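You operate a simulated robot arm through the tools that you are given. There is no shell and no other tool.

You run a simulated robot arm. Do the job below in one go: nothing can be reset, and whatever is moved stays where it is left.

Task
Bring the water panel on line: lamp on, both couplings joined, blue and violet valves open.
Fine: join each coupling before its valve opens; both gauges must climb to 2 bar.

It is judged by the outcome, as a careful person would: the job done as asked, and still so three seconds after it is handed in. It fails if anything else is knocked over, pushed out of place, dropped, spilled or broken.

Robot
A 7-joint arm with a fingered hand, fixed in place. Base frame: the origin is at the foot of the arm, x ahead of it, y to its left, z up. Units: mm, degrees, N and s.
Its first joint turns from -166.0 to 166.0 degrees. Payload 3.7 kg.
The tool frame sits at the grasp point between the pads (the TCP): z along the fingers, y along the line on which they close. The tips reach 25 mm beyond it. The gripper opens to 88 mm. The gripper's body begins 29 mm behind the TCP. The gripper is a hand of 5 fingers: y runs from the thumb to the fingers, the wrist lies at [-13, -106, -174] in the tool frame.
Orientation is that of the tool frame in the base frame, as a unit quaternion [x, y, z, w]. With the fingers straight down and the wrist toward the robot, the tool's x, y and z point along [0, 1, 0], [1, 0, 0] and [0, 0, -1] of the base frame.

Tools
- The arm moves only by the tool nudge_tool. Its argument "deltas" is a list of rows, each a list of 6 numbers: the shift along the tool's x, y, z in units of 30 mm (1.0 is 30 mm), then the turn, a rotation vector about the tool's x, y, z in units of 6 degrees (1.0 is 6 degrees). In form: [[dx, dy, dz, ax, ay, az], ...]. A call has 1 to 20 rows; each row shifts and turns the commanded pose from where the row before left it, along the tool's axes as they then stand. A call with a number of a shift or a turn outside -1 to 1 is refused whole. A row lasts 0.2 s, in which the tool goes at most 50 mm and 8.6 degrees; a call with a longer step from one row to the next is refused whole. A pose out of reach is approached as far as the arm can. The call stops where the force on the tool passes 40 N (or 10 N more than at its start, if that is more) or the arm is blocked; 0.2 s more then pass. In this call time passes only in rows, and 0.2 s behind the last. It gives the time, the measured TCP pose, the force on the tool (base axes), the opening and the grip force at its end, in the units of the frame above (readings bear some noise), with the torque about the TCP (base axes, N m) and any sound that the robot's microphone picked up.
- Cameras (640 x 400 px; columns grow to the right, rows downward): "scene" is fixed at [400, -498.4, 1431]; the picture's right is [0.76, -0.65, 0.00], its down [-0.43, -0.50, -0.75] and it looks along [0.49, 0.57, -0.66] (base axes); focal length 330 px, centre (320, 200). "wrist" rides on the gripper at [59, -79, -105] in the tool frame; the picture's right is [-0.73, 0.32, -0.61], its down [-0.62, -0.68, 0.38] and it looks along [-0.29, 0.66, 0.70] (tool axes); focal length 234 px, centre (320, 200). There is no depth. A picture from a camera that has moved, and an enlarged one, comes with that camera's place and axes in the base frame and with its lens.
- get_image(camera): a new picture of that camera. No time passes.
- move_fingers(index, middle, ring, little, thumb_bend, thumb_turn): sets how far each is bent, from 0 (flat) to 1 (curled in); at 0.3 the hand is open as for a grip, at 0.7 the pads meet at the TCP. One left out holds its place. A second passes; each finger stops where it meets its share of the squeeze, and holds until it gets a number again. It is the only way to open and close the hand. It gives what a move gives, with no picture; readings hold the bend of each and the force on index, middle, ring, little, thumb and palm. thumb_turn goes from beside the hand (0) to across from the fingers (1), as for a grip.
- zoom(camera, box): a new picture of the part [left, top, right, bottom] of that camera's present view, enlarged. No time passes.
- close_job(): hands the job in; it is judged then, once.

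Places have to be worked out from the pictures, the camera data and where the tool is seen. Open the gripper and draw the arm clear of the work before you hand the job in, unless the task says otherwise.

The tools are called as a command line: name --pt "numbers of a row" for each row, then --argument value for the rest, lists and objects as JSON in quotes. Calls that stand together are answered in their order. nudge_tool: Moves the arm, as the interface text tells. Its arguments: {"type":"object","properties":{"deltas":{"type":"array"}},"required":["deltas"]} The other tools are called the same way: move_fingers (index, middle, ring, little, thumb_bend, thumb_turn) moves the fingers one by one; get_image (camera) takes a picture; zoom (camera, box) takes an enlarged picture of a part of a camera's view; close_job () hands the job in.

At the start:

```text
time: 0.0
tool_pos: [444.6, 10.6, 1186.7]
ee_rot: [0.707, 0.707, -0.001, 0.0]
force: [-0.1, 0.3, 0.1]
wrist_torque: [0.0, 0.01, 0.01]
finger_gap: 87.7
finger_force: 0.0
shape: jaw
bend: [0.3, 0.3, 0.3, 0.3, 0.3, 0.98]
finger forces: [0.0, 0.0, 0.0, 0.0, 0.0, 0.0]
```

scene: 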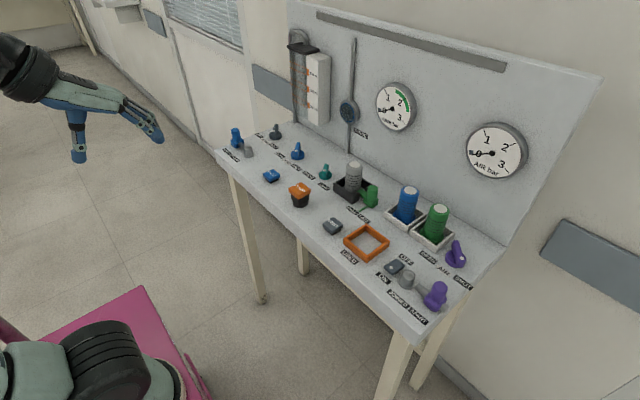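
wrist: 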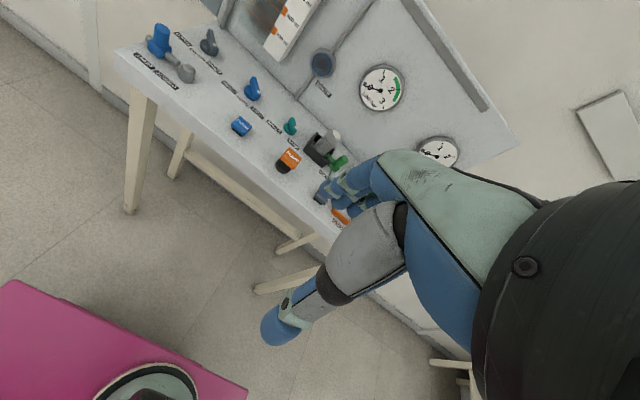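

I begin by enlarging the bench in the scene camera to read the labels and identify the parts.

zoom --camera "scene" --box '[210, 110, 350, 200]'

zoom --camera "scene" --box '[310, 150, 420, 270]'

zoom --camera "scene" --box '[340, 180, 500, 340]'

zoom --camera "scene" --box '[270, 10, 430, 150]'

zoom --camera "scene" --box '[430, 90, 570, 200]'

```text
4.44 times, centred on (280, 155) of scene
camera zoom: at [400.0, -498.4, 1431.0], right [0.76, -0.65, 0.0], down [-0.43, -0.5, -0.75], along [0.49, 0.57, -0.66], focal length 1468 px, centre (498, 400)
```

zoom: 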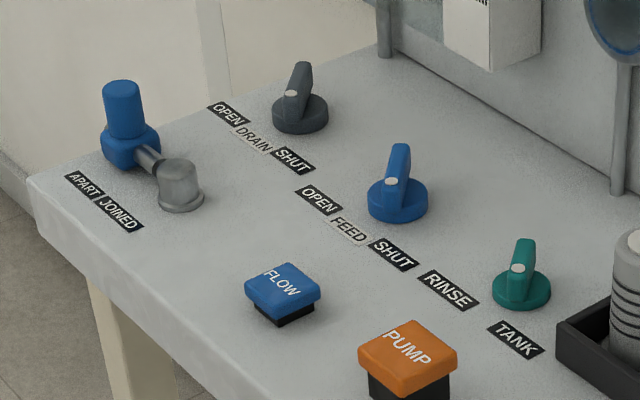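

```text
3.33 times, centred on (365, 210) of scene
camera zoom: at [400.0, -498.4, 1431.0], right [0.76, -0.65, 0.0], down [-0.43, -0.5, -0.75], along [0.49, 0.57, -0.66], focal length 1101 px, centre (170, 167)
```

zoom: 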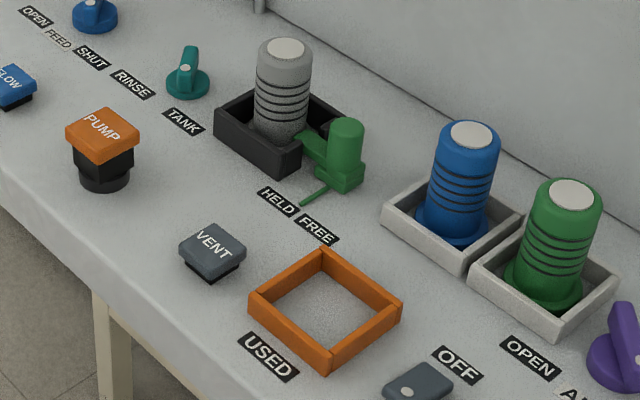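

```text
2.50 times, centred on (420, 260) of scene
camera zoom: at [400.0, -498.4, 1431.0], right [0.76, -0.65, 0.0], down [-0.43, -0.5, -0.75], along [0.49, 0.57, -0.66], focal length 826 px, centre (70, 50)
```

zoom: 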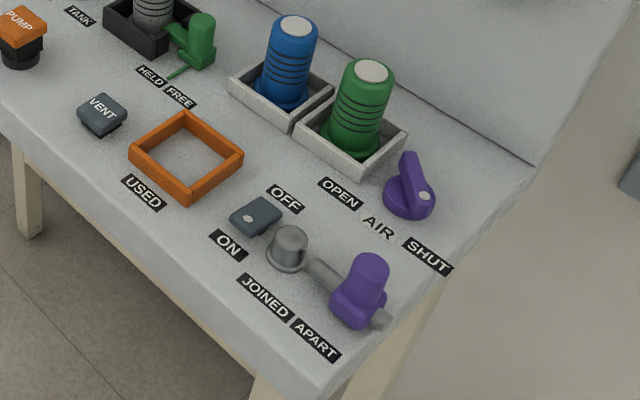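

```text
2.86 times, centred on (350, 80) of scene
camera zoom: at [400.0, -498.4, 1431.0], right [0.76, -0.65, 0.0], down [-0.43, -0.5, -0.75], along [0.49, 0.57, -0.66], focal length 944 px, centre (234, 543)
```

zoom: 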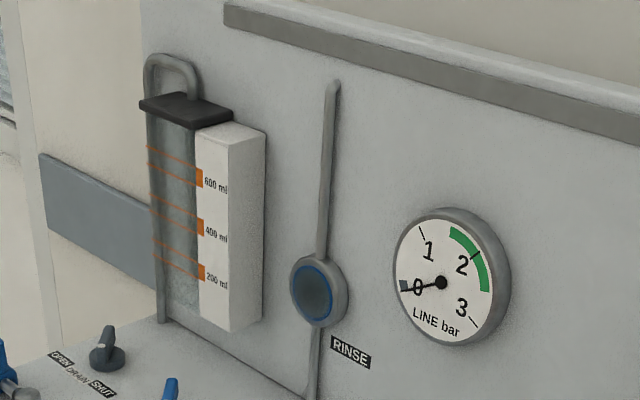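

```text
3.64 times, centred on (500, 145) of scene
camera zoom: at [400.0, -498.4, 1431.0], right [0.76, -0.65, 0.0], down [-0.43, -0.5, -0.75], along [0.49, 0.57, -0.66], focal length 1201 px, centre (-334, 400)
```

zoom: 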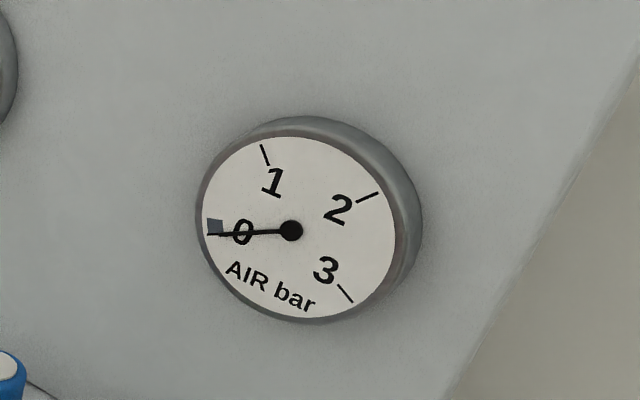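

Triangulating the two views puts the table top near z≈850, with the row of controls along y at x≈790–920. I zoom closer on the switch, couplings and valves to see their present states.

zoom --camera "scene" --box '[380, 230, 470, 320]'

zoom --camera "scene" --box '[220, 115, 320, 175]'

zoom --camera "wrist" --box '[110, 0, 350, 200]'

zoom --camera "scene" --box '[0, 20, 180, 180]'

```text
4.44 times, centred on (425, 275) of scene
camera zoom: at [400.0, -498.4, 1431.0], right [0.76, -0.65, 0.0], down [-0.43, -0.5, -0.75], along [0.49, 0.57, -0.66], focal length 1468 px, centre (-147, -133)
```

zoom: 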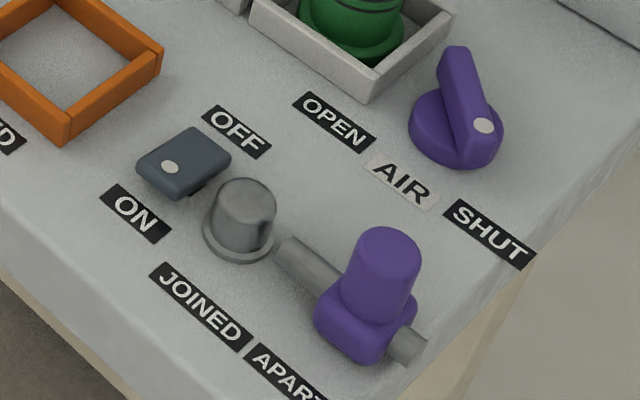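

```text
6.40 times, centred on (270, 145) of scene
camera zoom: at [400.0, -498.4, 1431.0], right [0.76, -0.65, 0.0], down [-0.43, -0.5, -0.75], along [0.49, 0.57, -0.66], focal length 2114 px, centre (640, 552)
```

zoom: 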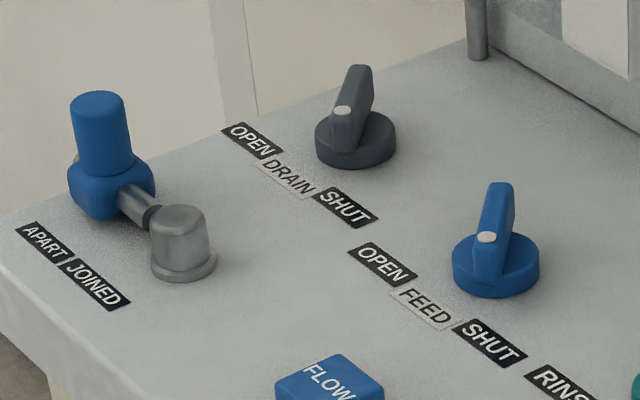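

```text
2.00 times, centred on (230, 100) of wrist
camera zoom: at [364.5, 71.2, 1291.8], right [0.32, -0.73, 0.61], down [-0.68, -0.62, -0.38], along [0.66, -0.29, -0.7], focal length 468 px, centre (500, 400)
```

zoom: 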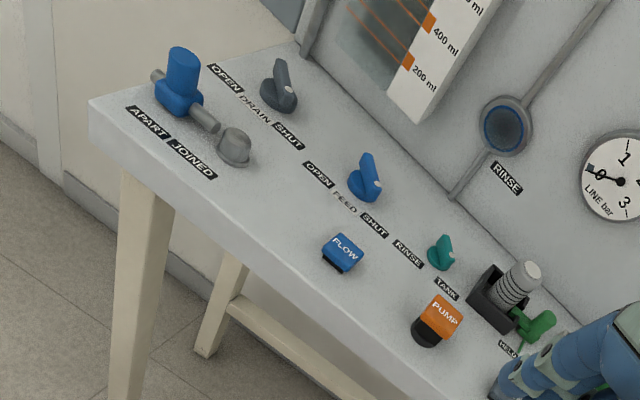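

```text
2.50 times, centred on (90, 100) of scene
camera zoom: at [400.0, -498.4, 1431.0], right [0.76, -0.65, 0.0], down [-0.43, -0.5, -0.75], along [0.49, 0.57, -0.66], focal length 826 px, centre (895, 450)
```

zoom: 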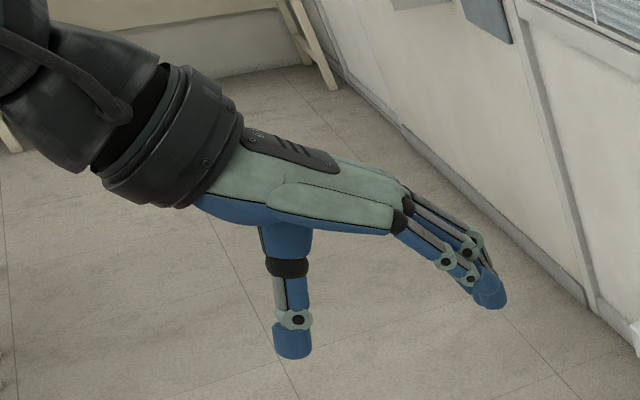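

The FEED and AIR fins both point their dots at SHUT (toward −x,−y), the couplings are APART, and the rocker needs a closer look. I try a pointing hand shape (index extended, the others curled) here in free space, to learn its geometry.

move_fingers --index 0.5 --middle 1 --ring 1 --little 1 --thumb_bend 0 --thumb_turn 0

zoom --camera "scene" --box '[0, 20, 180, 180]'

get_image --camera "wrist"

```text
time: 1.0
tool_pos: [444.6, 10.5, 1187.3]
ee_rot: [0.707, 0.707, 0.0, -0.001]
force: [0.2, -0.1, 0.4]
wrist_torque: [-0.01, 0.01, 0.0]
finger_gap: 120.0
finger_force: 0.0
shape: fingers
bend: [0.5, 1.0, 1.0, 1.0, 0.0, 0.0]
finger forces: [0.0, 0.1, 0.1, 0.0, 0.1, 0.0]
```

```text
2.50 times, centred on (90, 100) of scene
camera zoom: at [400.0, -498.4, 1431.0], right [0.76, -0.65, 0.0], down [-0.43, -0.5, -0.75], along [0.49, 0.57, -0.66], focal length 826 px, centre (895, 450)
```

zoom: 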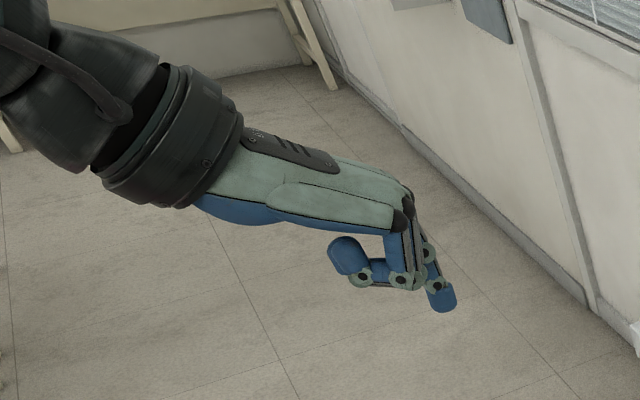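

```text
taken
camera wrist: at [364.5, 71.2, 1291.8], right [0.32, -0.73, 0.61], down [-0.68, -0.62, -0.38], along [0.66, -0.29, -0.7], focal length 234 px, centre (320, 200)
```

wrist: 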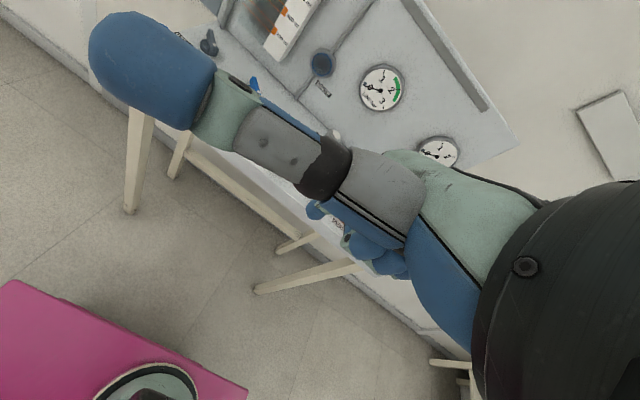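

The index is on the tool's +x (base +y) side, and a hand with all fingers pointing down has its little finger on the −y side. That suits pushing the blue coupling (knob near (800, 377), top z≈911) toward −y, so I shape the hand and move to a spot beyond it at safe height.

move_fingers --index 0.5 --middle 0.5 --ring 0.5 --little 0.5 --thumb_bend 0.3 --thumb_turn 1

nudge_tool --pt "0.957 0.694 0.39 0 0 0" --pt "0.957 0.694 0.39 0 0 0" --pt "0.957 0.694 0.39 0 0 0" --pt "0.957 0.694 0.39 0 0 0" --pt "0.957 0.694 0.39 0 0 0" --pt "0.957 0.694 0.39 0 0 0" --pt "0.957 0.694 0.39 0 0 0" --pt "0.957 0.694 0.39 0 0 0" --pt "0.957 0.694 0.39 0 0 0" --pt "0.957 0.694 0.39 0 0 0" --pt "0.957 0.694 0.39 0 0 0" --pt "0.957 0.694 0.39 0 0 0" --pt "0.957 0.694 0.39 0 0 0" --pt "0.957 0.694 0.39 0 0 0" --pt "0.957 0.694 0.39 0 0 0" --pt "0.957 0.694 0.39 0 0 0" --pt "0 0 0 0 0 0"

get_image --camera "scene"

get_image --camera "wrist"

```text
time: 2.0
tool_pos: [445.0, 11.0, 1186.7]
ee_rot: [0.707, 0.707, 0.0, 0.0]
force: [-0.3, 0.4, -0.5]
wrist_torque: [0.0, 0.0, -0.03]
finger_gap: 64.0
finger_force: 0.1
shape: fingers
bend: [0.5, 0.5, 0.5, 0.5, 0.3, 0.97]
finger forces: [0.1, 0.0, 0.0, 0.0, 0.0, 0.0]
```

```text
time: 5.6
tool_pos: [777.5, 470.2, 999.6]
ee_rot: [0.707, 0.707, 0.0, 0.0]
force: [-1.1, 0.3, -0.1]
wrist_torque: [0.02, 0.03, -0.01]
finger_gap: 63.8
finger_force: 0.0
shape: fingers
bend: [0.5, 0.5, 0.5, 0.5, 0.3, 0.97]
finger forces: [0.0, 0.0, 0.0, 0.0, 0.0, 0.0]
```

```text
taken
```

scene: 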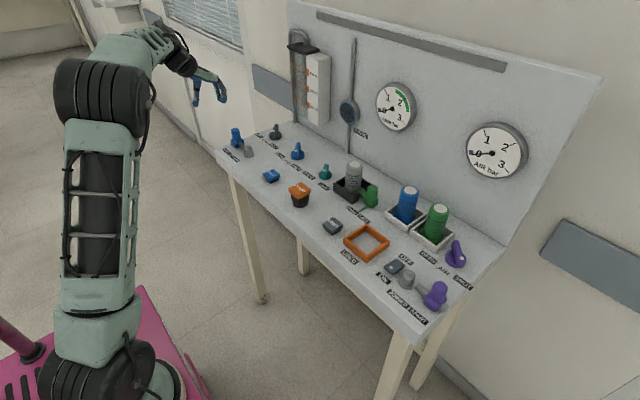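

```text
taken
camera wrist: at [697.4, 530.3, 1105.4], right [0.32, -0.73, 0.61], down [-0.68, -0.62, -0.38], along [0.66, -0.29, -0.7], focal length 234 px, centre (320, 200)
```

wrist: 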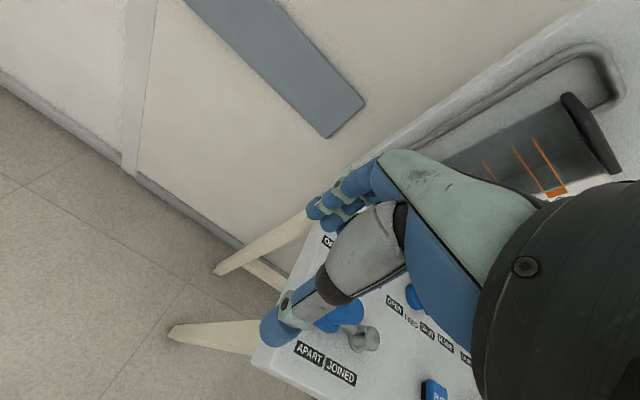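

The arm got there freely, so I zoom in to compare the fingertips with the blue knob.

zoom --camera "scene" --box '[170, 50, 270, 160]'

zoom --camera "wrist" --box '[240, 160, 440, 400]'

```text
3.64 times, centred on (220, 105) of scene
camera zoom: at [400.0, -498.4, 1431.0], right [0.76, -0.65, 0.0], down [-0.43, -0.5, -0.75], along [0.49, 0.57, -0.66], focal length 1201 px, centre (684, 546)
```

zoom: 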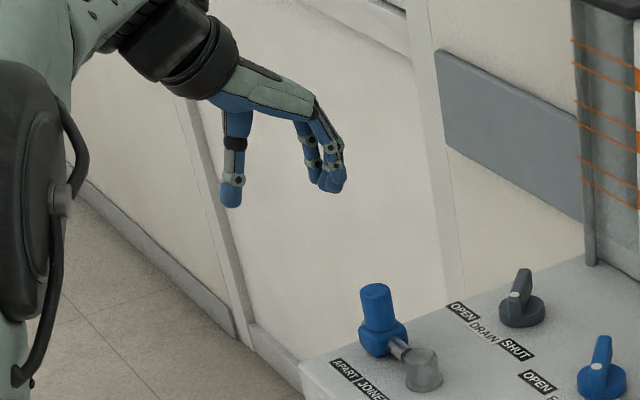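

```text
1.67 times, centred on (340, 280) of wrist
camera zoom: at [697.4, 530.3, 1105.4], right [0.32, -0.73, 0.61], down [-0.68, -0.62, -0.38], along [0.66, -0.29, -0.7], focal length 390 px, centre (287, 67)
```

zoom: 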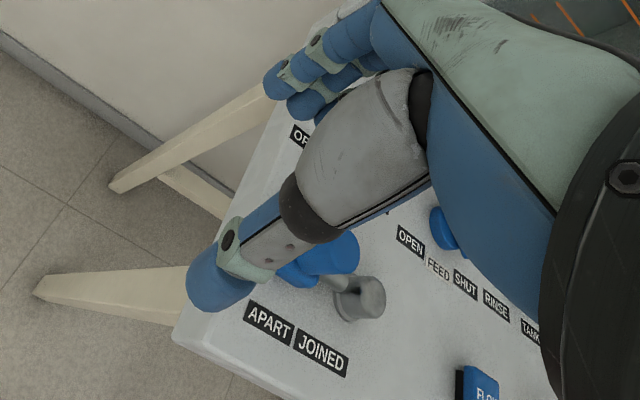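

The little fingertip sits about 34 mm ahead of and 20 mm below the TCP. I shift 10 mm back and descend 95 mm beside the blue coupling, staying on its outer side.

nudge_tool --pt "0 -0.33 0.8 0 0 0" --pt "0 0 0.8 0 0 0" --pt "0 0 0.8 0 0 0" --pt "0 0 0.76 0 0 0" --pt "0 0 0 0 0 0"

zoom --camera "scene" --box '[190, 90, 270, 160]'

zoom --camera "wrist" --box '[240, 120, 480, 400]'

```text
time: 6.8
tool_pos: [767.7, 469.3, 904.5]
ee_rot: [0.707, 0.707, 0.0, -0.001]
force: [-0.4, -0.1, 0.7]
wrist_torque: [0.01, 0.0, 0.03]
finger_gap: 63.6
finger_force: 0.0
shape: fingers
bend: [0.5, 0.5, 0.5, 0.5, 0.3, 0.97]
finger forces: [0.0, 0.0, 0.0, 0.1, 0.0, 0.0]
```

```text
5.71 times, centred on (230, 125) of scene
camera zoom: at [400.0, -498.4, 1431.0], right [0.76, -0.65, 0.0], down [-0.43, -0.5, -0.75], along [0.49, 0.57, -0.66], focal length 1888 px, centre (834, 629)
```

zoom: 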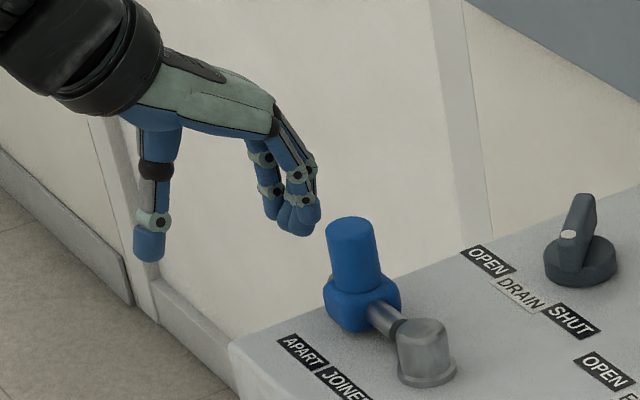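

```text
1.43 times, centred on (360, 260) of wrist
camera zoom: at [687.6, 529.6, 1009.8], right [0.32, -0.73, 0.61], down [-0.68, -0.62, -0.38], along [0.66, -0.29, -0.7], focal length 334 px, centre (263, 114)
```

zoom: 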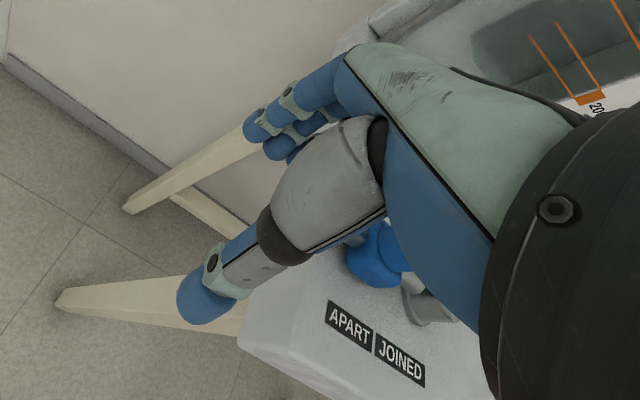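

The little finger lines up with the knob at mid-height. I push toward −y in small steps; the call stops by itself if the force gets high.

nudge_tool --pt "-0.5 0 0 0 0 0" --pt "-0.5 0 0 0 0 0" --pt "-0.3 0 0 0 0 0" --pt "-0.2 0 0 0 0 0" --pt "-0.2 0 0 0 0 0" --pt "-0.2 0 0 0 0 0" --pt "-0.2 0 0 0 0 0"

zoom --camera "scene" --box '[190, 90, 270, 160]'

```text
time: 8.4
tool_pos: [768.1, 407.6, 904.3]
ee_rot: [0.707, 0.707, -0.001, 0.0]
force: [0.9, 0.6, 0.0]
wrist_torque: [-0.01, 0.0, 0.02]
finger_gap: 63.8
finger_force: 0.3
shape: fingers
bend: [0.5, 0.5, 0.5, 0.5, 0.3, 0.97]
finger forces: [0.1, 0.0, 0.0, 0.5, 0.1, 0.0]
```

```text
5.71 times, centred on (230, 125) of scene
camera zoom: at [400.0, -498.4, 1431.0], right [0.76, -0.65, 0.0], down [-0.43, -0.5, -0.75], along [0.49, 0.57, -0.66], focal length 1888 px, centre (834, 629)
```

zoom: 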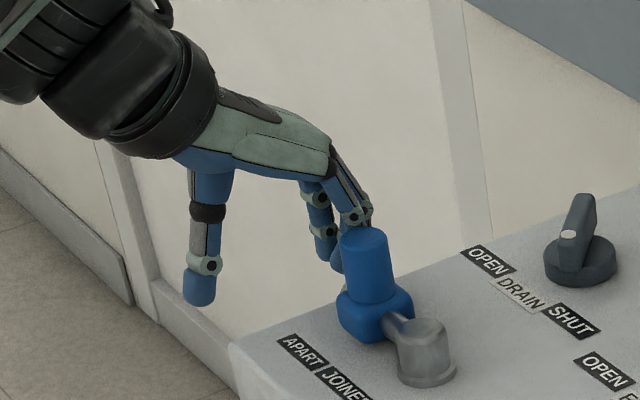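

The knob has already slid about 11 mm at low force. I keep pushing in small steps.

nudge_tool --pt "-0.2 0 0 0 0 0" --pt "-0.2 0 0 0 0 0" --pt "-0.2 0 0 0 0 0" --pt "-0.2 0 0 0 0 0"

zoom --camera "scene" --box '[190, 90, 270, 160]'

```text
time: 9.4
tool_pos: [767.7, 384.4, 904.7]
ee_rot: [0.708, 0.707, 0.001, 0.0]
force: [1.1, 3.7, 0.3]
wrist_torque: [-0.1, 0.0, 0.16]
finger_gap: 63.8
finger_force: 2.6
shape: fingers
bend: [0.5, 0.5, 0.5, 0.5, 0.3, 0.97]
finger forces: [0.0, 0.1, 0.0, 4.4, 0.1, 0.0]
```

```text
5.71 times, centred on (230, 125) of scene
camera zoom: at [400.0, -498.4, 1431.0], right [0.76, -0.65, 0.0], down [-0.43, -0.5, -0.75], along [0.49, 0.57, -0.66], focal length 1888 px, centre (834, 629)
```

zoom: 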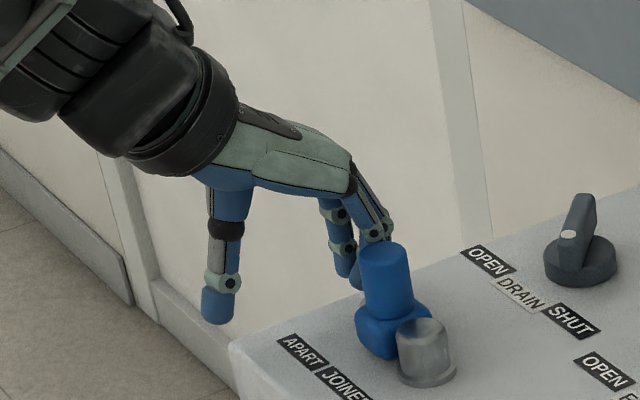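

The body is close to the grey fitting and the force is still only 4 N. I push a little further to seat it.

nudge_tool --pt "-0.15 0 0 0 0 0" --pt "-0.15 0 0 0 0 0" --pt "-0.15 0 0 0 0 0" --pt "-0.15 0 0 0 0 0"

zoom --camera "scene" --box '[190, 90, 270, 160]'

```text
time: 10.3
tool_pos: [766.0, 376.9, 907.4]
ee_rot: [0.702, 0.712, 0.006, 0.0]
force: [10.6, 24.9, -0.2]
wrist_torque: [-0.27, 0.14, 1.08]
finger_gap: 63.7
finger_force: 12.9
shape: fingers
bend: [0.5, 0.5, 0.46, 0.5, 0.3, 0.98]
finger forces: [0.0, 0.0, 0.1, 26.4, 0.1, 0.0]
stopped in row 4: the force on the tool passed its limit at 42 N (the readings are from after the stop); the commanded pose is now the measured one
```

```text
5.71 times, centred on (230, 125) of scene
camera zoom: at [400.0, -498.4, 1431.0], right [0.76, -0.65, 0.0], down [-0.43, -0.5, -0.75], along [0.49, 0.57, -0.66], focal length 1888 px, centre (834, 629)
```

zoom: 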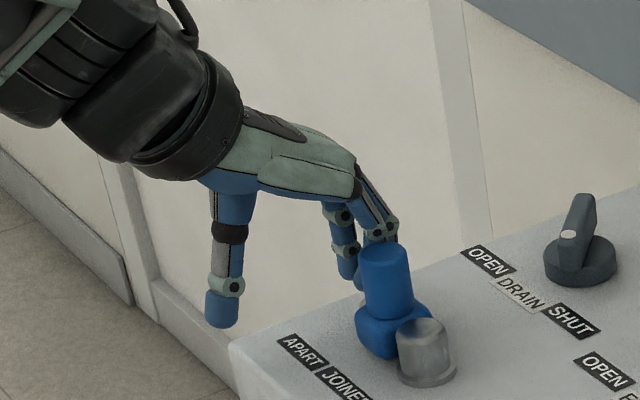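

A hard stop at 42 N means the coupling is seated against its fitting. I back off along +y and check that it stays.

nudge_tool --pt "0.3 0 0 0 0 0" --pt "0.5 0 0 0 0 0" --pt "0.9 0 0 0 0 0" --pt "0 0 -1 0 0 0" --pt "0 0 -1 0 0 0" --pt "0 0 -1 0 0 0" --pt "0 0 0 0 0 0"

zoom --camera "scene" --box '[190, 90, 270, 160]'

get_image --camera "scene"

get_image --camera "wrist"

```text
time: 11.9
tool_pos: [766.0, 424.4, 999.6]
ee_rot: [0.705, 0.71, 0.003, -0.001]
force: [-0.4, -0.3, -0.3]
wrist_torque: [0.0, 0.01, 0.0]
finger_gap: 63.6
finger_force: 0.0
shape: fingers
bend: [0.5, 0.5, 0.5, 0.5, 0.3, 0.98]
finger forces: [0.0, 0.0, 0.0, 0.0, 0.1, 0.0]
```

```text
5.71 times, centred on (230, 125) of scene
camera zoom: at [400.0, -498.4, 1431.0], right [0.76, -0.65, 0.0], down [-0.43, -0.5, -0.75], along [0.49, 0.57, -0.66], focal length 1888 px, centre (834, 629)
```

zoom: 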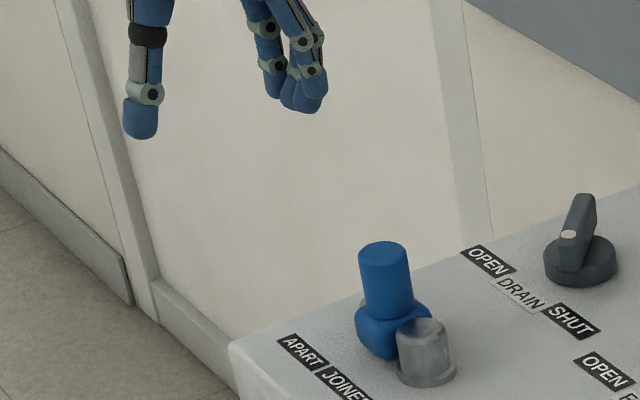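

```text
taken
```

scene: 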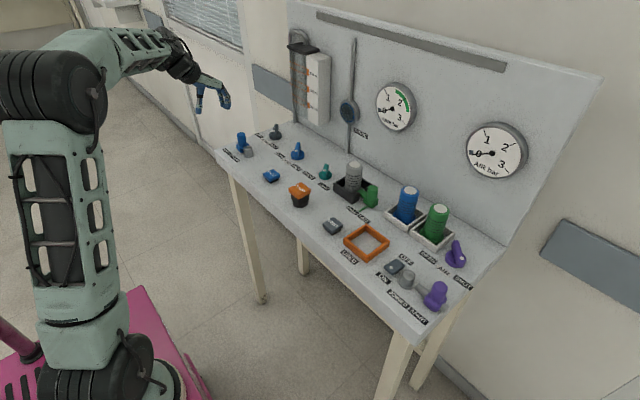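

```text
taken
camera wrist: at [684.4, 482.8, 1103.8], right [0.33, -0.73, 0.6], down [-0.68, -0.63, -0.39], along [0.66, -0.28, -0.7], focal length 234 px, centre (320, 200)
```

wrist: 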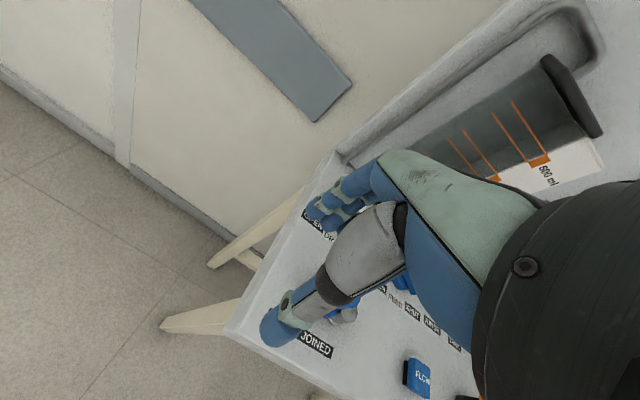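

The blue coupling stays joined. Next I bring the index fingertip beside the FEED fin (centre ≈ (911, 203), dot end toward −x,−y), first hovering on its −y side above the fin's height.

nudge_tool --pt "-0.903 0.363 0 0 0 0" --pt "-0.903 0.363 0 0 0 0" --pt "-0.903 0.363 0 0 0 0" --pt "-0.903 0.363 0 0 0 0" --pt "-0.903 0.363 0 0 0 0" --pt "-0.903 0.363 0 0 0 0" --pt "-0.903 0.363 0 0 0 0" --pt "-0.903 0.363 0 0 0 0" --pt "-0.903 0.363 0 0 0 0" --pt "-0.903 0.363 0 0 0 0" --pt "0 0 0.9 0 0 0" --pt "0 0 0.9 0 0 0" --pt "0 0 0 0 0 0"

zoom --camera "scene" --box '[240, 90, 340, 190]'

zoom --camera "wrist" --box '[220, 120, 460, 340]'

get_image --camera "wrist"

```text
time: 14.7
tool_pos: [876.1, 151.3, 941.8]
ee_rot: [0.705, 0.71, 0.003, 0.0]
force: [-0.5, 0.1, -0.1]
wrist_torque: [-0.02, 0.01, -0.01]
finger_gap: 63.7
finger_force: 0.3
shape: fingers
bend: [0.5, 0.5, 0.5, 0.5, 0.3, 0.98]
finger forces: [0.0, 0.1, 0.1, 0.0, 0.0, 0.0]
```

```text
4.00 times, centred on (290, 140) of scene
camera zoom: at [400.0, -498.4, 1431.0], right [0.76, -0.65, 0.0], down [-0.43, -0.5, -0.75], along [0.49, 0.57, -0.66], focal length 1322 px, centre (440, 440)
```

zoom: 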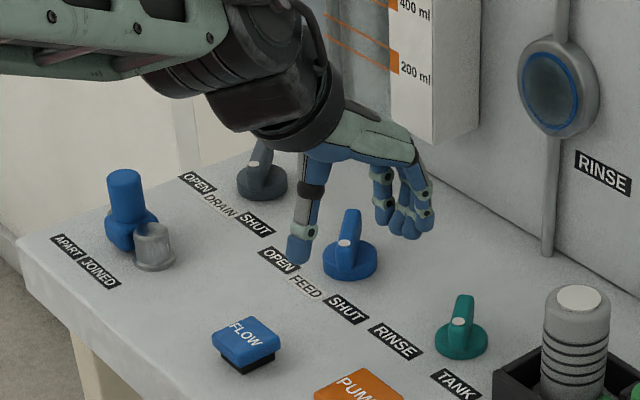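

```text
1.82 times, centred on (340, 230) of wrist
camera zoom: at [796.0, 210.9, 1046.6], right [0.33, -0.73, 0.6], down [-0.68, -0.63, -0.39], along [0.66, -0.28, -0.7], focal length 426 px, centre (284, 146)
```

zoom: 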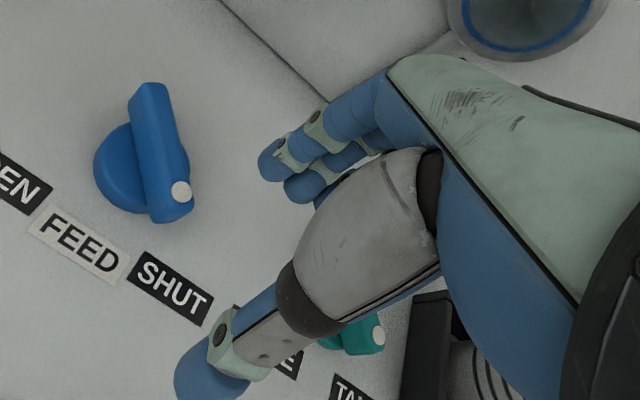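

```text
taken
camera wrist: at [796.0, 210.9, 1046.6], right [0.33, -0.73, 0.6], down [-0.68, -0.63, -0.39], along [0.66, -0.28, -0.7], focal length 234 px, centre (320, 200)
```

wrist: 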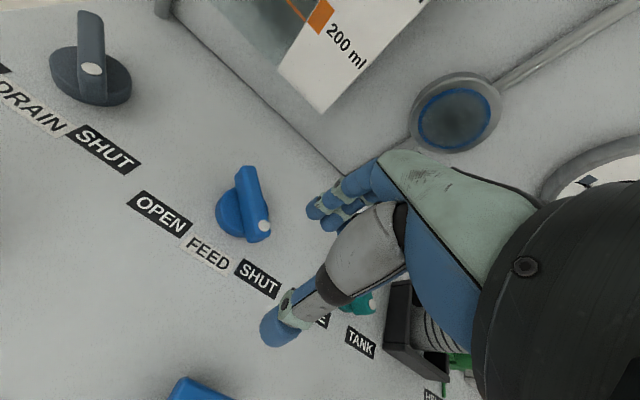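

I now have the fin well placed: centre ≈ (906, 198), top z≈884, and the index tip at about (900, 164). I shift 5 mm clear, lower so the tip sits beside the fin and above its disc, and check.

nudge_tool --pt "-0.2 0 0.5 0 0 0" --pt "0 0 0.5 0 0 0" --pt "0 0 0.4 0 0 0" --pt "0 0 0 0 0 0"

zoom --camera "scene" --box '[265, 120, 345, 190]'

zoom --camera "wrist" --box '[220, 120, 460, 340]'

```text
time: 15.7
tool_pos: [877.5, 147.0, 900.8]
ee_rot: [0.704, 0.71, 0.003, -0.001]
force: [-0.1, 0.8, -0.2]
wrist_torque: [-0.03, 0.0, -0.02]
finger_gap: 63.7
finger_force: 0.1
shape: fingers
bend: [0.5, 0.5, 0.5, 0.5, 0.3, 0.98]
finger forces: [0.1, 0.0, 0.0, 0.1, 0.1, 0.0]
```

```text
5.71 times, centred on (305, 155) of scene
camera zoom: at [400.0, -498.4, 1431.0], right [0.76, -0.65, 0.0], down [-0.43, -0.5, -0.75], along [0.49, 0.57, -0.66], focal length 1888 px, centre (406, 457)
```

zoom: 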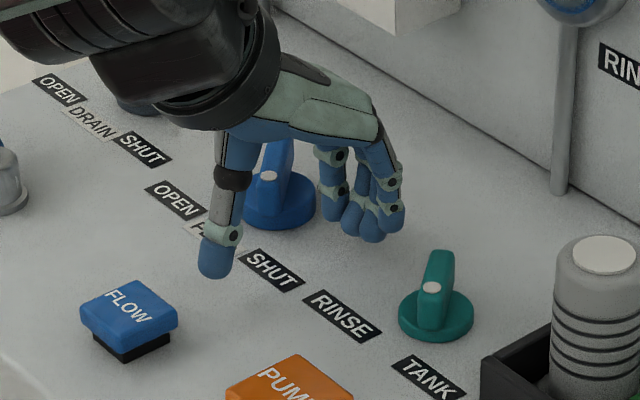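

```text
1.82 times, centred on (340, 230) of wrist
camera zoom: at [796.1, 205.8, 1006.0], right [0.33, -0.73, 0.6], down [-0.68, -0.63, -0.39], along [0.66, -0.28, -0.7], focal length 426 px, centre (284, 146)
```

zoom: 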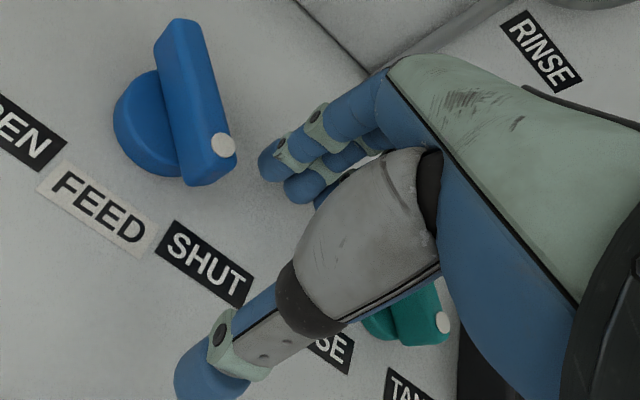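

The fin top is at z≈895 (centre ≈ (898, 199)) and the index tip is alongside it, above the disc. I start sweeping the tip on an arc around the valve's centre (toward +y, then −x) and check midway.

nudge_tool --pt "0.2 -0.03 0 0 0 0" --pt "0.2 -0.03 0 0 0 0" --pt "0.2 0 0 0 0 0" --pt "0.01 -0.21 0 0 0 0" --pt "0.06 -0.2 0 0 0 0" --pt "0 0 0 0 0 0"

zoom --camera "wrist" --box '[220, 120, 460, 340]'

zoom --camera "scene" --box '[265, 120, 345, 190]'

```text
time: 17.1
tool_pos: [861.9, 168.1, 900.4]
ee_rot: [0.705, 0.709, 0.002, -0.001]
force: [-0.2, -2.5, 0.0]
wrist_torque: [-0.06, -0.02, -0.06]
finger_gap: 64.5
finger_force: 1.5
shape: fingers
bend: [0.49, 0.5, 0.5, 0.5, 0.3, 0.98]
finger forces: [2.2, 0.1, 0.1, 0.0, 0.1, 0.0]
```

```text
1.82 times, centred on (340, 230) of wrist
camera zoom: at [781.8, 225.9, 1004.9], right [0.33, -0.73, 0.6], down [-0.68, -0.63, -0.39], along [0.66, -0.28, -0.7], focal length 426 px, centre (284, 146)
```

zoom: 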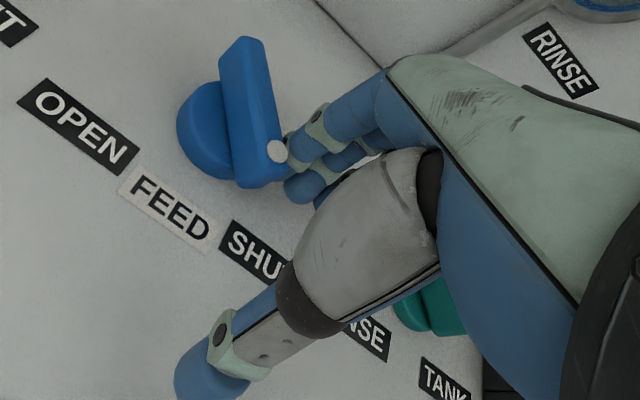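

```text
5.71 times, centred on (305, 155) of scene
camera zoom: at [400.0, -498.4, 1431.0], right [0.76, -0.65, 0.0], down [-0.43, -0.5, -0.75], along [0.49, 0.57, -0.66], focal length 1888 px, centre (406, 457)
```

zoom: 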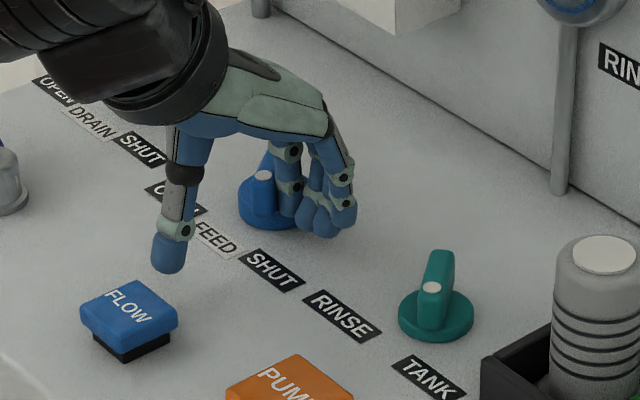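

The index is now in contact with the fin's side and the fin has begun to turn (2.5 N). I continue the arc.

nudge_tool --pt "0.08 -0.18 0 0 0 0" --pt "0.12 -0.16 0 0 0 0" --pt "0.16 -0.13 0 0 0 0" --pt "0.18 -0.1 0 0 0 0" --pt "0 0 0 0 0 0"

zoom --camera "wrist" --box '[220, 120, 460, 340]'

zoom --camera "scene" --box '[265, 120, 345, 190]'

```text
time: 18.3
tool_pos: [846.9, 184.7, 900.3]
ee_rot: [0.705, 0.71, 0.003, -0.001]
force: [0.7, 0.3, -0.4]
wrist_torque: [-0.01, -0.01, 0.03]
finger_gap: 63.7
finger_force: 0.1
shape: fingers
bend: [0.5, 0.5, 0.5, 0.5, 0.3, 0.98]
finger forces: [0.1, 0.0, 0.0, 0.0, 0.1, 0.0]
```

```text
1.82 times, centred on (340, 230) of wrist
camera zoom: at [765.6, 243.0, 1005.3], right [0.33, -0.73, 0.6], down [-0.68, -0.63, -0.39], along [0.66, -0.28, -0.7], focal length 426 px, centre (284, 146)
```

zoom: 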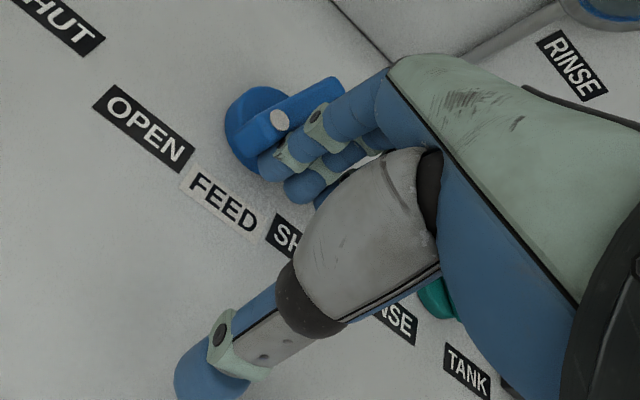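

```text
5.71 times, centred on (305, 155) of scene
camera zoom: at [400.0, -498.4, 1431.0], right [0.76, -0.65, 0.0], down [-0.43, -0.5, -0.75], along [0.49, 0.57, -0.66], focal length 1888 px, centre (406, 457)
```

zoom: 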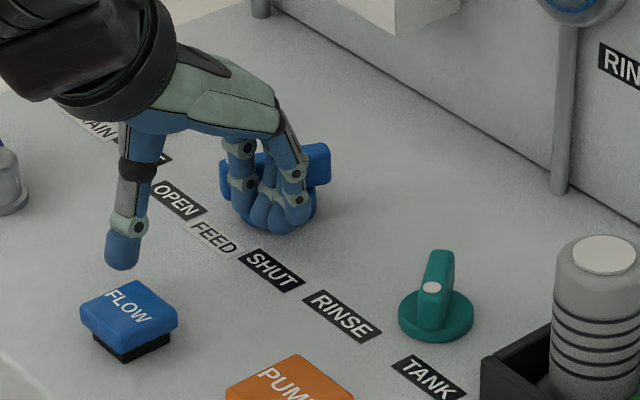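

The fin has turned to about 158° and needs roughly 23° more. I keep sweeping toward +y, which also takes the thumb away from the FLOW button.

nudge_tool --pt "0.2 -0.04 0 0 0 0" --pt "0.14 0 0 0 0 0" --pt "0.14 0.02 0 0 0 0" --pt "0 0 0 0 0 0"

zoom --camera "wrist" --box '[220, 120, 460, 340]'

get_image --camera "scene"

```text
time: 19.3
tool_pos: [845.2, 197.7, 898.7]
ee_rot: [0.704, 0.71, 0.002, -0.001]
force: [-1.6, -2.7, -0.5]
wrist_torque: [-0.05, 0.01, -0.09]
finger_gap: 61.7
finger_force: 2.0
shape: fingers
bend: [0.52, 0.5, 0.5, 0.5, 0.3, 0.98]
finger forces: [3.8, 0.1, 0.1, 0.0, 0.1, 0.0]
```

```text
1.82 times, centred on (340, 230) of wrist
camera zoom: at [764.5, 256.9, 1004.8], right [0.33, -0.73, 0.6], down [-0.68, -0.63, -0.39], along [0.66, -0.28, -0.7], focal length 426 px, centre (284, 146)
```

zoom: 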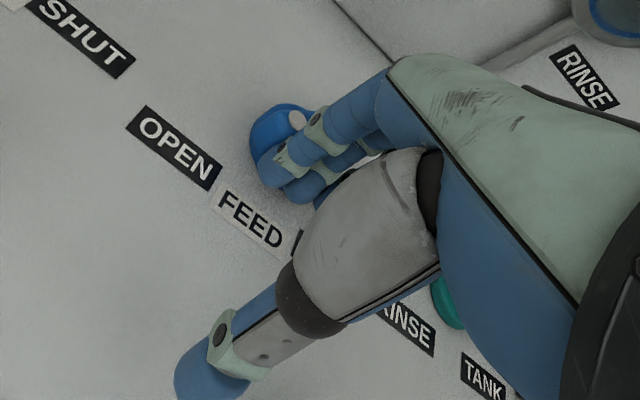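

```text
taken
```

scene: 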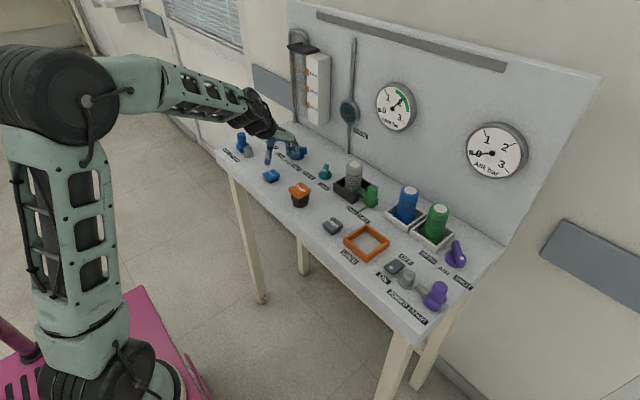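

The dot is now at about (−15, +15) from the centre, which is the OPEN direction, and the LINE needle is climbing. I check the gauge.

zoom --camera "scene" --box '[360, 70, 430, 140]'

nudge_tool --pt "0.1 0.03 0 0 0 0" --pt "0 0 0 0 0 0" --pt "0 0 0 0 0 0"

zoom --camera "scene" --box '[360, 70, 430, 140]'

zoom --camera "scene" --box '[250, 110, 330, 180]'

```text
5.71 times, centred on (395, 105) of scene
camera zoom: at [400.0, -498.4, 1431.0], right [0.76, -0.65, 0.0], down [-0.43, -0.5, -0.75], along [0.49, 0.57, -0.66], focal length 1888 px, centre (-109, 743)
```

zoom: 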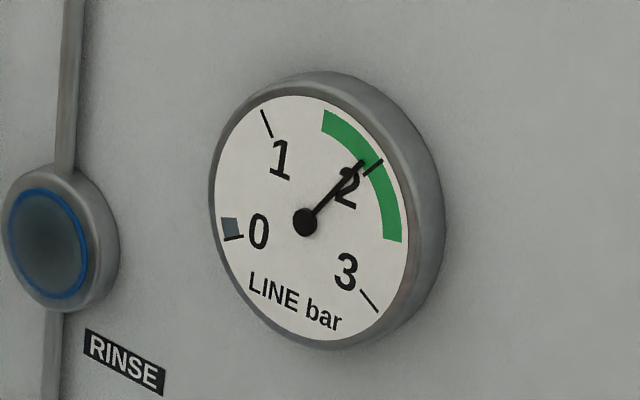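

```text
time: 20.1
tool_pos: [846.8, 199.3, 900.0]
ee_rot: [0.704, 0.71, 0.002, -0.001]
force: [-5.0, -7.7, 0.5]
wrist_torque: [-0.02, -0.02, -0.21]
finger_gap: 59.1
finger_force: 4.8
shape: fingers
bend: [0.54, 0.5, 0.5, 0.5, 0.3, 0.98]
finger forces: [8.8, 0.0, 0.1, 0.0, 0.0, 0.0]
```

```text
5.71 times, centred on (395, 105) of scene
camera zoom: at [400.0, -498.4, 1431.0], right [0.76, -0.65, 0.0], down [-0.43, -0.5, -0.75], along [0.49, 0.57, -0.66], focal length 1888 px, centre (-109, 743)
```

zoom: 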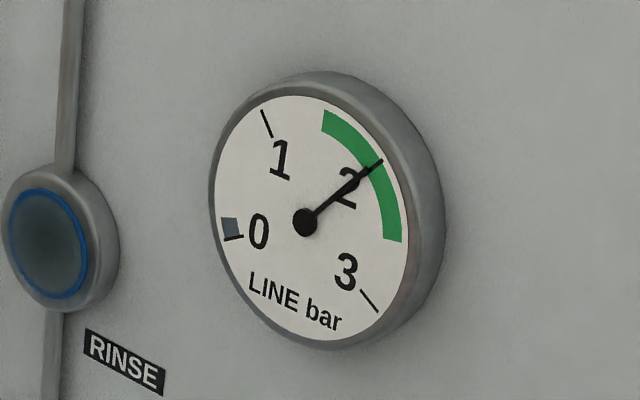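

```text
5.71 times, centred on (290, 145) of scene
camera zoom: at [400.0, -498.4, 1431.0], right [0.76, -0.65, 0.0], down [-0.43, -0.5, -0.75], along [0.49, 0.57, -0.66], focal length 1888 px, centre (491, 514)
```

zoom: 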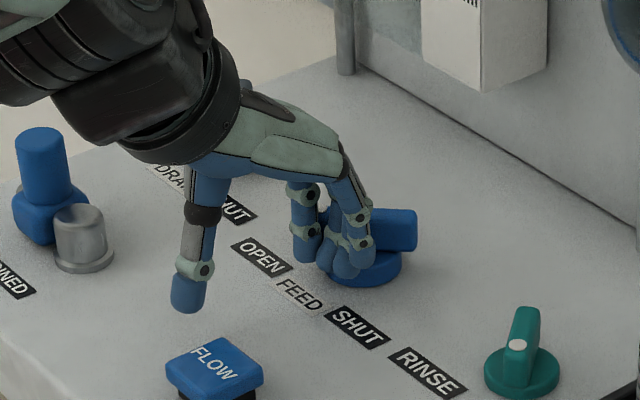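

LINE reads 2 bar and the valve is at its stop. I back the finger off slightly and rise straight up to clear everything.

nudge_tool --pt "-0.15 -0.15 0 0 0 0" --pt "-0.1 -0.1 -0.5 0 0 0" --pt "0 0 -1 0 0 0" --pt "0 0 -1 0 0 0" --pt "0 0 -1 0 0 0" --pt "0 0 -1 0 0 0" --pt "0 0 0 0 0 0"

get_image --camera "wrist"

zoom --camera "scene" --box '[220, 60, 440, 200]'

```text
time: 21.7
tool_pos: [838.6, 191.5, 1036.3]
ee_rot: [0.705, 0.709, 0.003, -0.001]
force: [-0.6, -0.3, 0.7]
wrist_torque: [0.0, -0.02, 0.01]
finger_gap: 63.3
finger_force: 0.0
shape: fingers
bend: [0.5, 0.5, 0.5, 0.5, 0.3, 0.98]
finger forces: [0.0, 0.1, 0.0, 0.0, 0.1, 0.1]
```

```text
taken
camera wrist: at [757.1, 250.5, 1140.9], right [0.33, -0.73, 0.6], down [-0.68, -0.63, -0.39], along [0.66, -0.28, -0.7], focal length 234 px, centre (320, 200)
```

wrist: 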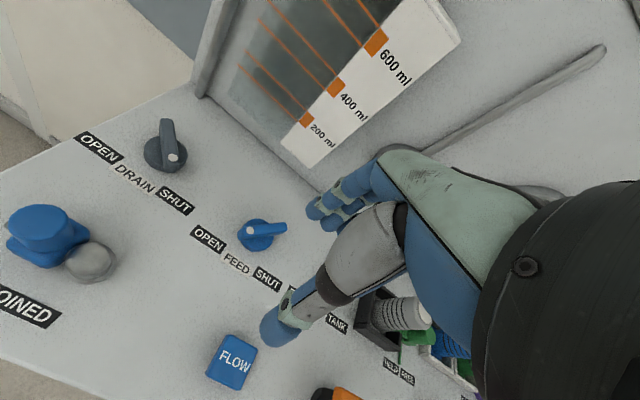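

```text
2.86 times, centred on (330, 130) of scene
camera zoom: at [400.0, -498.4, 1431.0], right [0.76, -0.65, 0.0], down [-0.43, -0.5, -0.75], along [0.49, 0.57, -0.66], focal length 944 px, centre (291, 400)
```

zoom: 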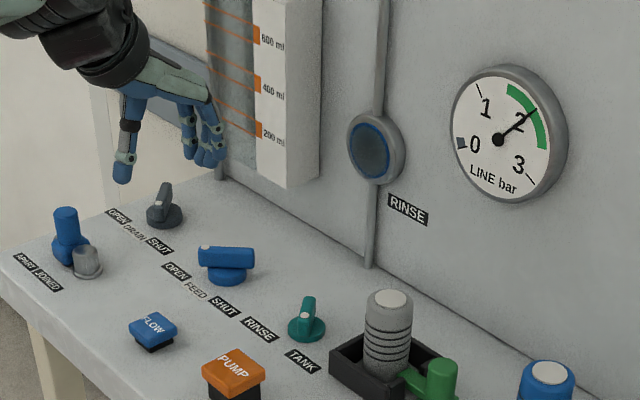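

FEED points to OPEN with LINE steady at 2 bar. Now I carry the hand at a safe height across to the −y end for the violet coupling.

nudge_tool --pt "-1 -0.13 0 0 0 0" --pt "-1 -0.13 0 0 0 0" --pt "-1 -0.13 0 0 0 0" --pt "-1 -0.13 0 0 0 0" --pt "-1 -0.13 0 0 0 0" --pt "-1 -0.13 0 0 0 0" --pt "-1 -0.13 0 0 0 0" --pt "-1 -0.13 0 0 0 0" --pt "-1 -0.13 0 0 0 0" --pt "-1 -0.13 0 0 0 0" --pt "-1 -0.13 0 0 0 0" --pt "-1 -0.13 0 0 0 0" --pt "-1 -0.13 0 0 0 0" --pt "-1 -0.13 0 0 0 0" --pt "-1 -0.13 0 0 0 0" --pt "-1 -0.13 0 0 0 0" --pt "-1 -0.13 0 0 0 0" --pt "-1 -0.13 0 0 0 0" --pt "-1 -0.13 0 0 0 0" --pt "-1 -0.13 0 0 0 0"

get_image --camera "wrist"

get_image --camera "scene"

```text
time: 25.9
tool_pos: [764.5, -408.3, 1031.2]
ee_rot: [0.705, 0.71, 0.003, 0.0]
force: [0.2, -1.2, 0.5]
wrist_torque: [0.04, 0.04, -0.04]
finger_gap: 63.4
finger_force: 0.0
shape: fingers
bend: [0.5, 0.5, 0.5, 0.5, 0.3, 0.98]
finger forces: [0.0, 0.1, 0.1, 0.0, 0.0, 0.0]
```

```text
taken
camera wrist: at [683.3, -348.1, 1137.3], right [0.33, -0.73, 0.6], down [-0.68, -0.63, -0.39], along [0.66, -0.28, -0.7], focal length 234 px, centre (320, 200)
```

wrist: 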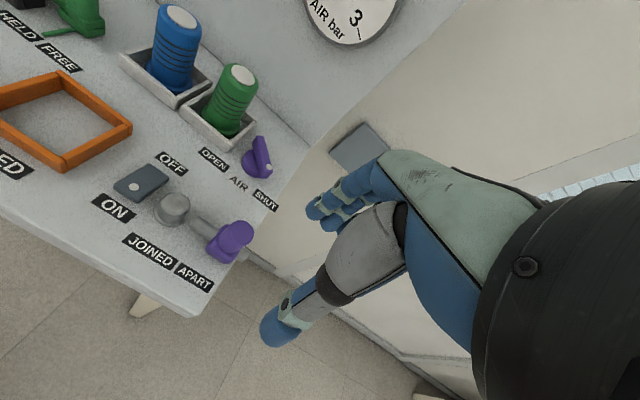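

```text
taken
```

scene: 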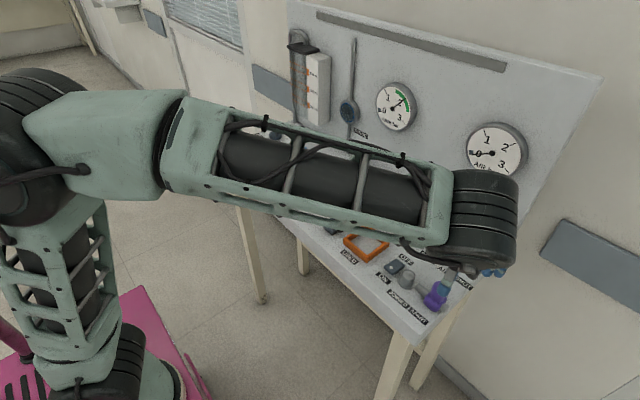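

The wrist camera now has a clear view of this end. I zoom it for accurate positions.

zoom --camera "wrist" --box '[80, 120, 300, 320]'

```text
2.00 times, centred on (190, 220) of wrist
camera zoom: at [683.3, -348.1, 1137.3], right [0.33, -0.73, 0.6], down [-0.68, -0.63, -0.39], along [0.66, -0.28, -0.7], focal length 468 px, centre (580, 160)
```

zoom: 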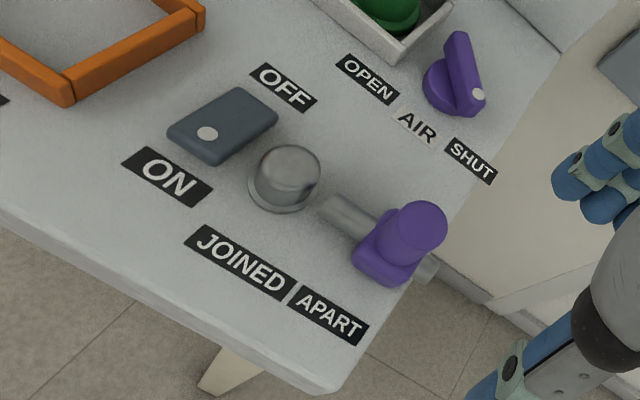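

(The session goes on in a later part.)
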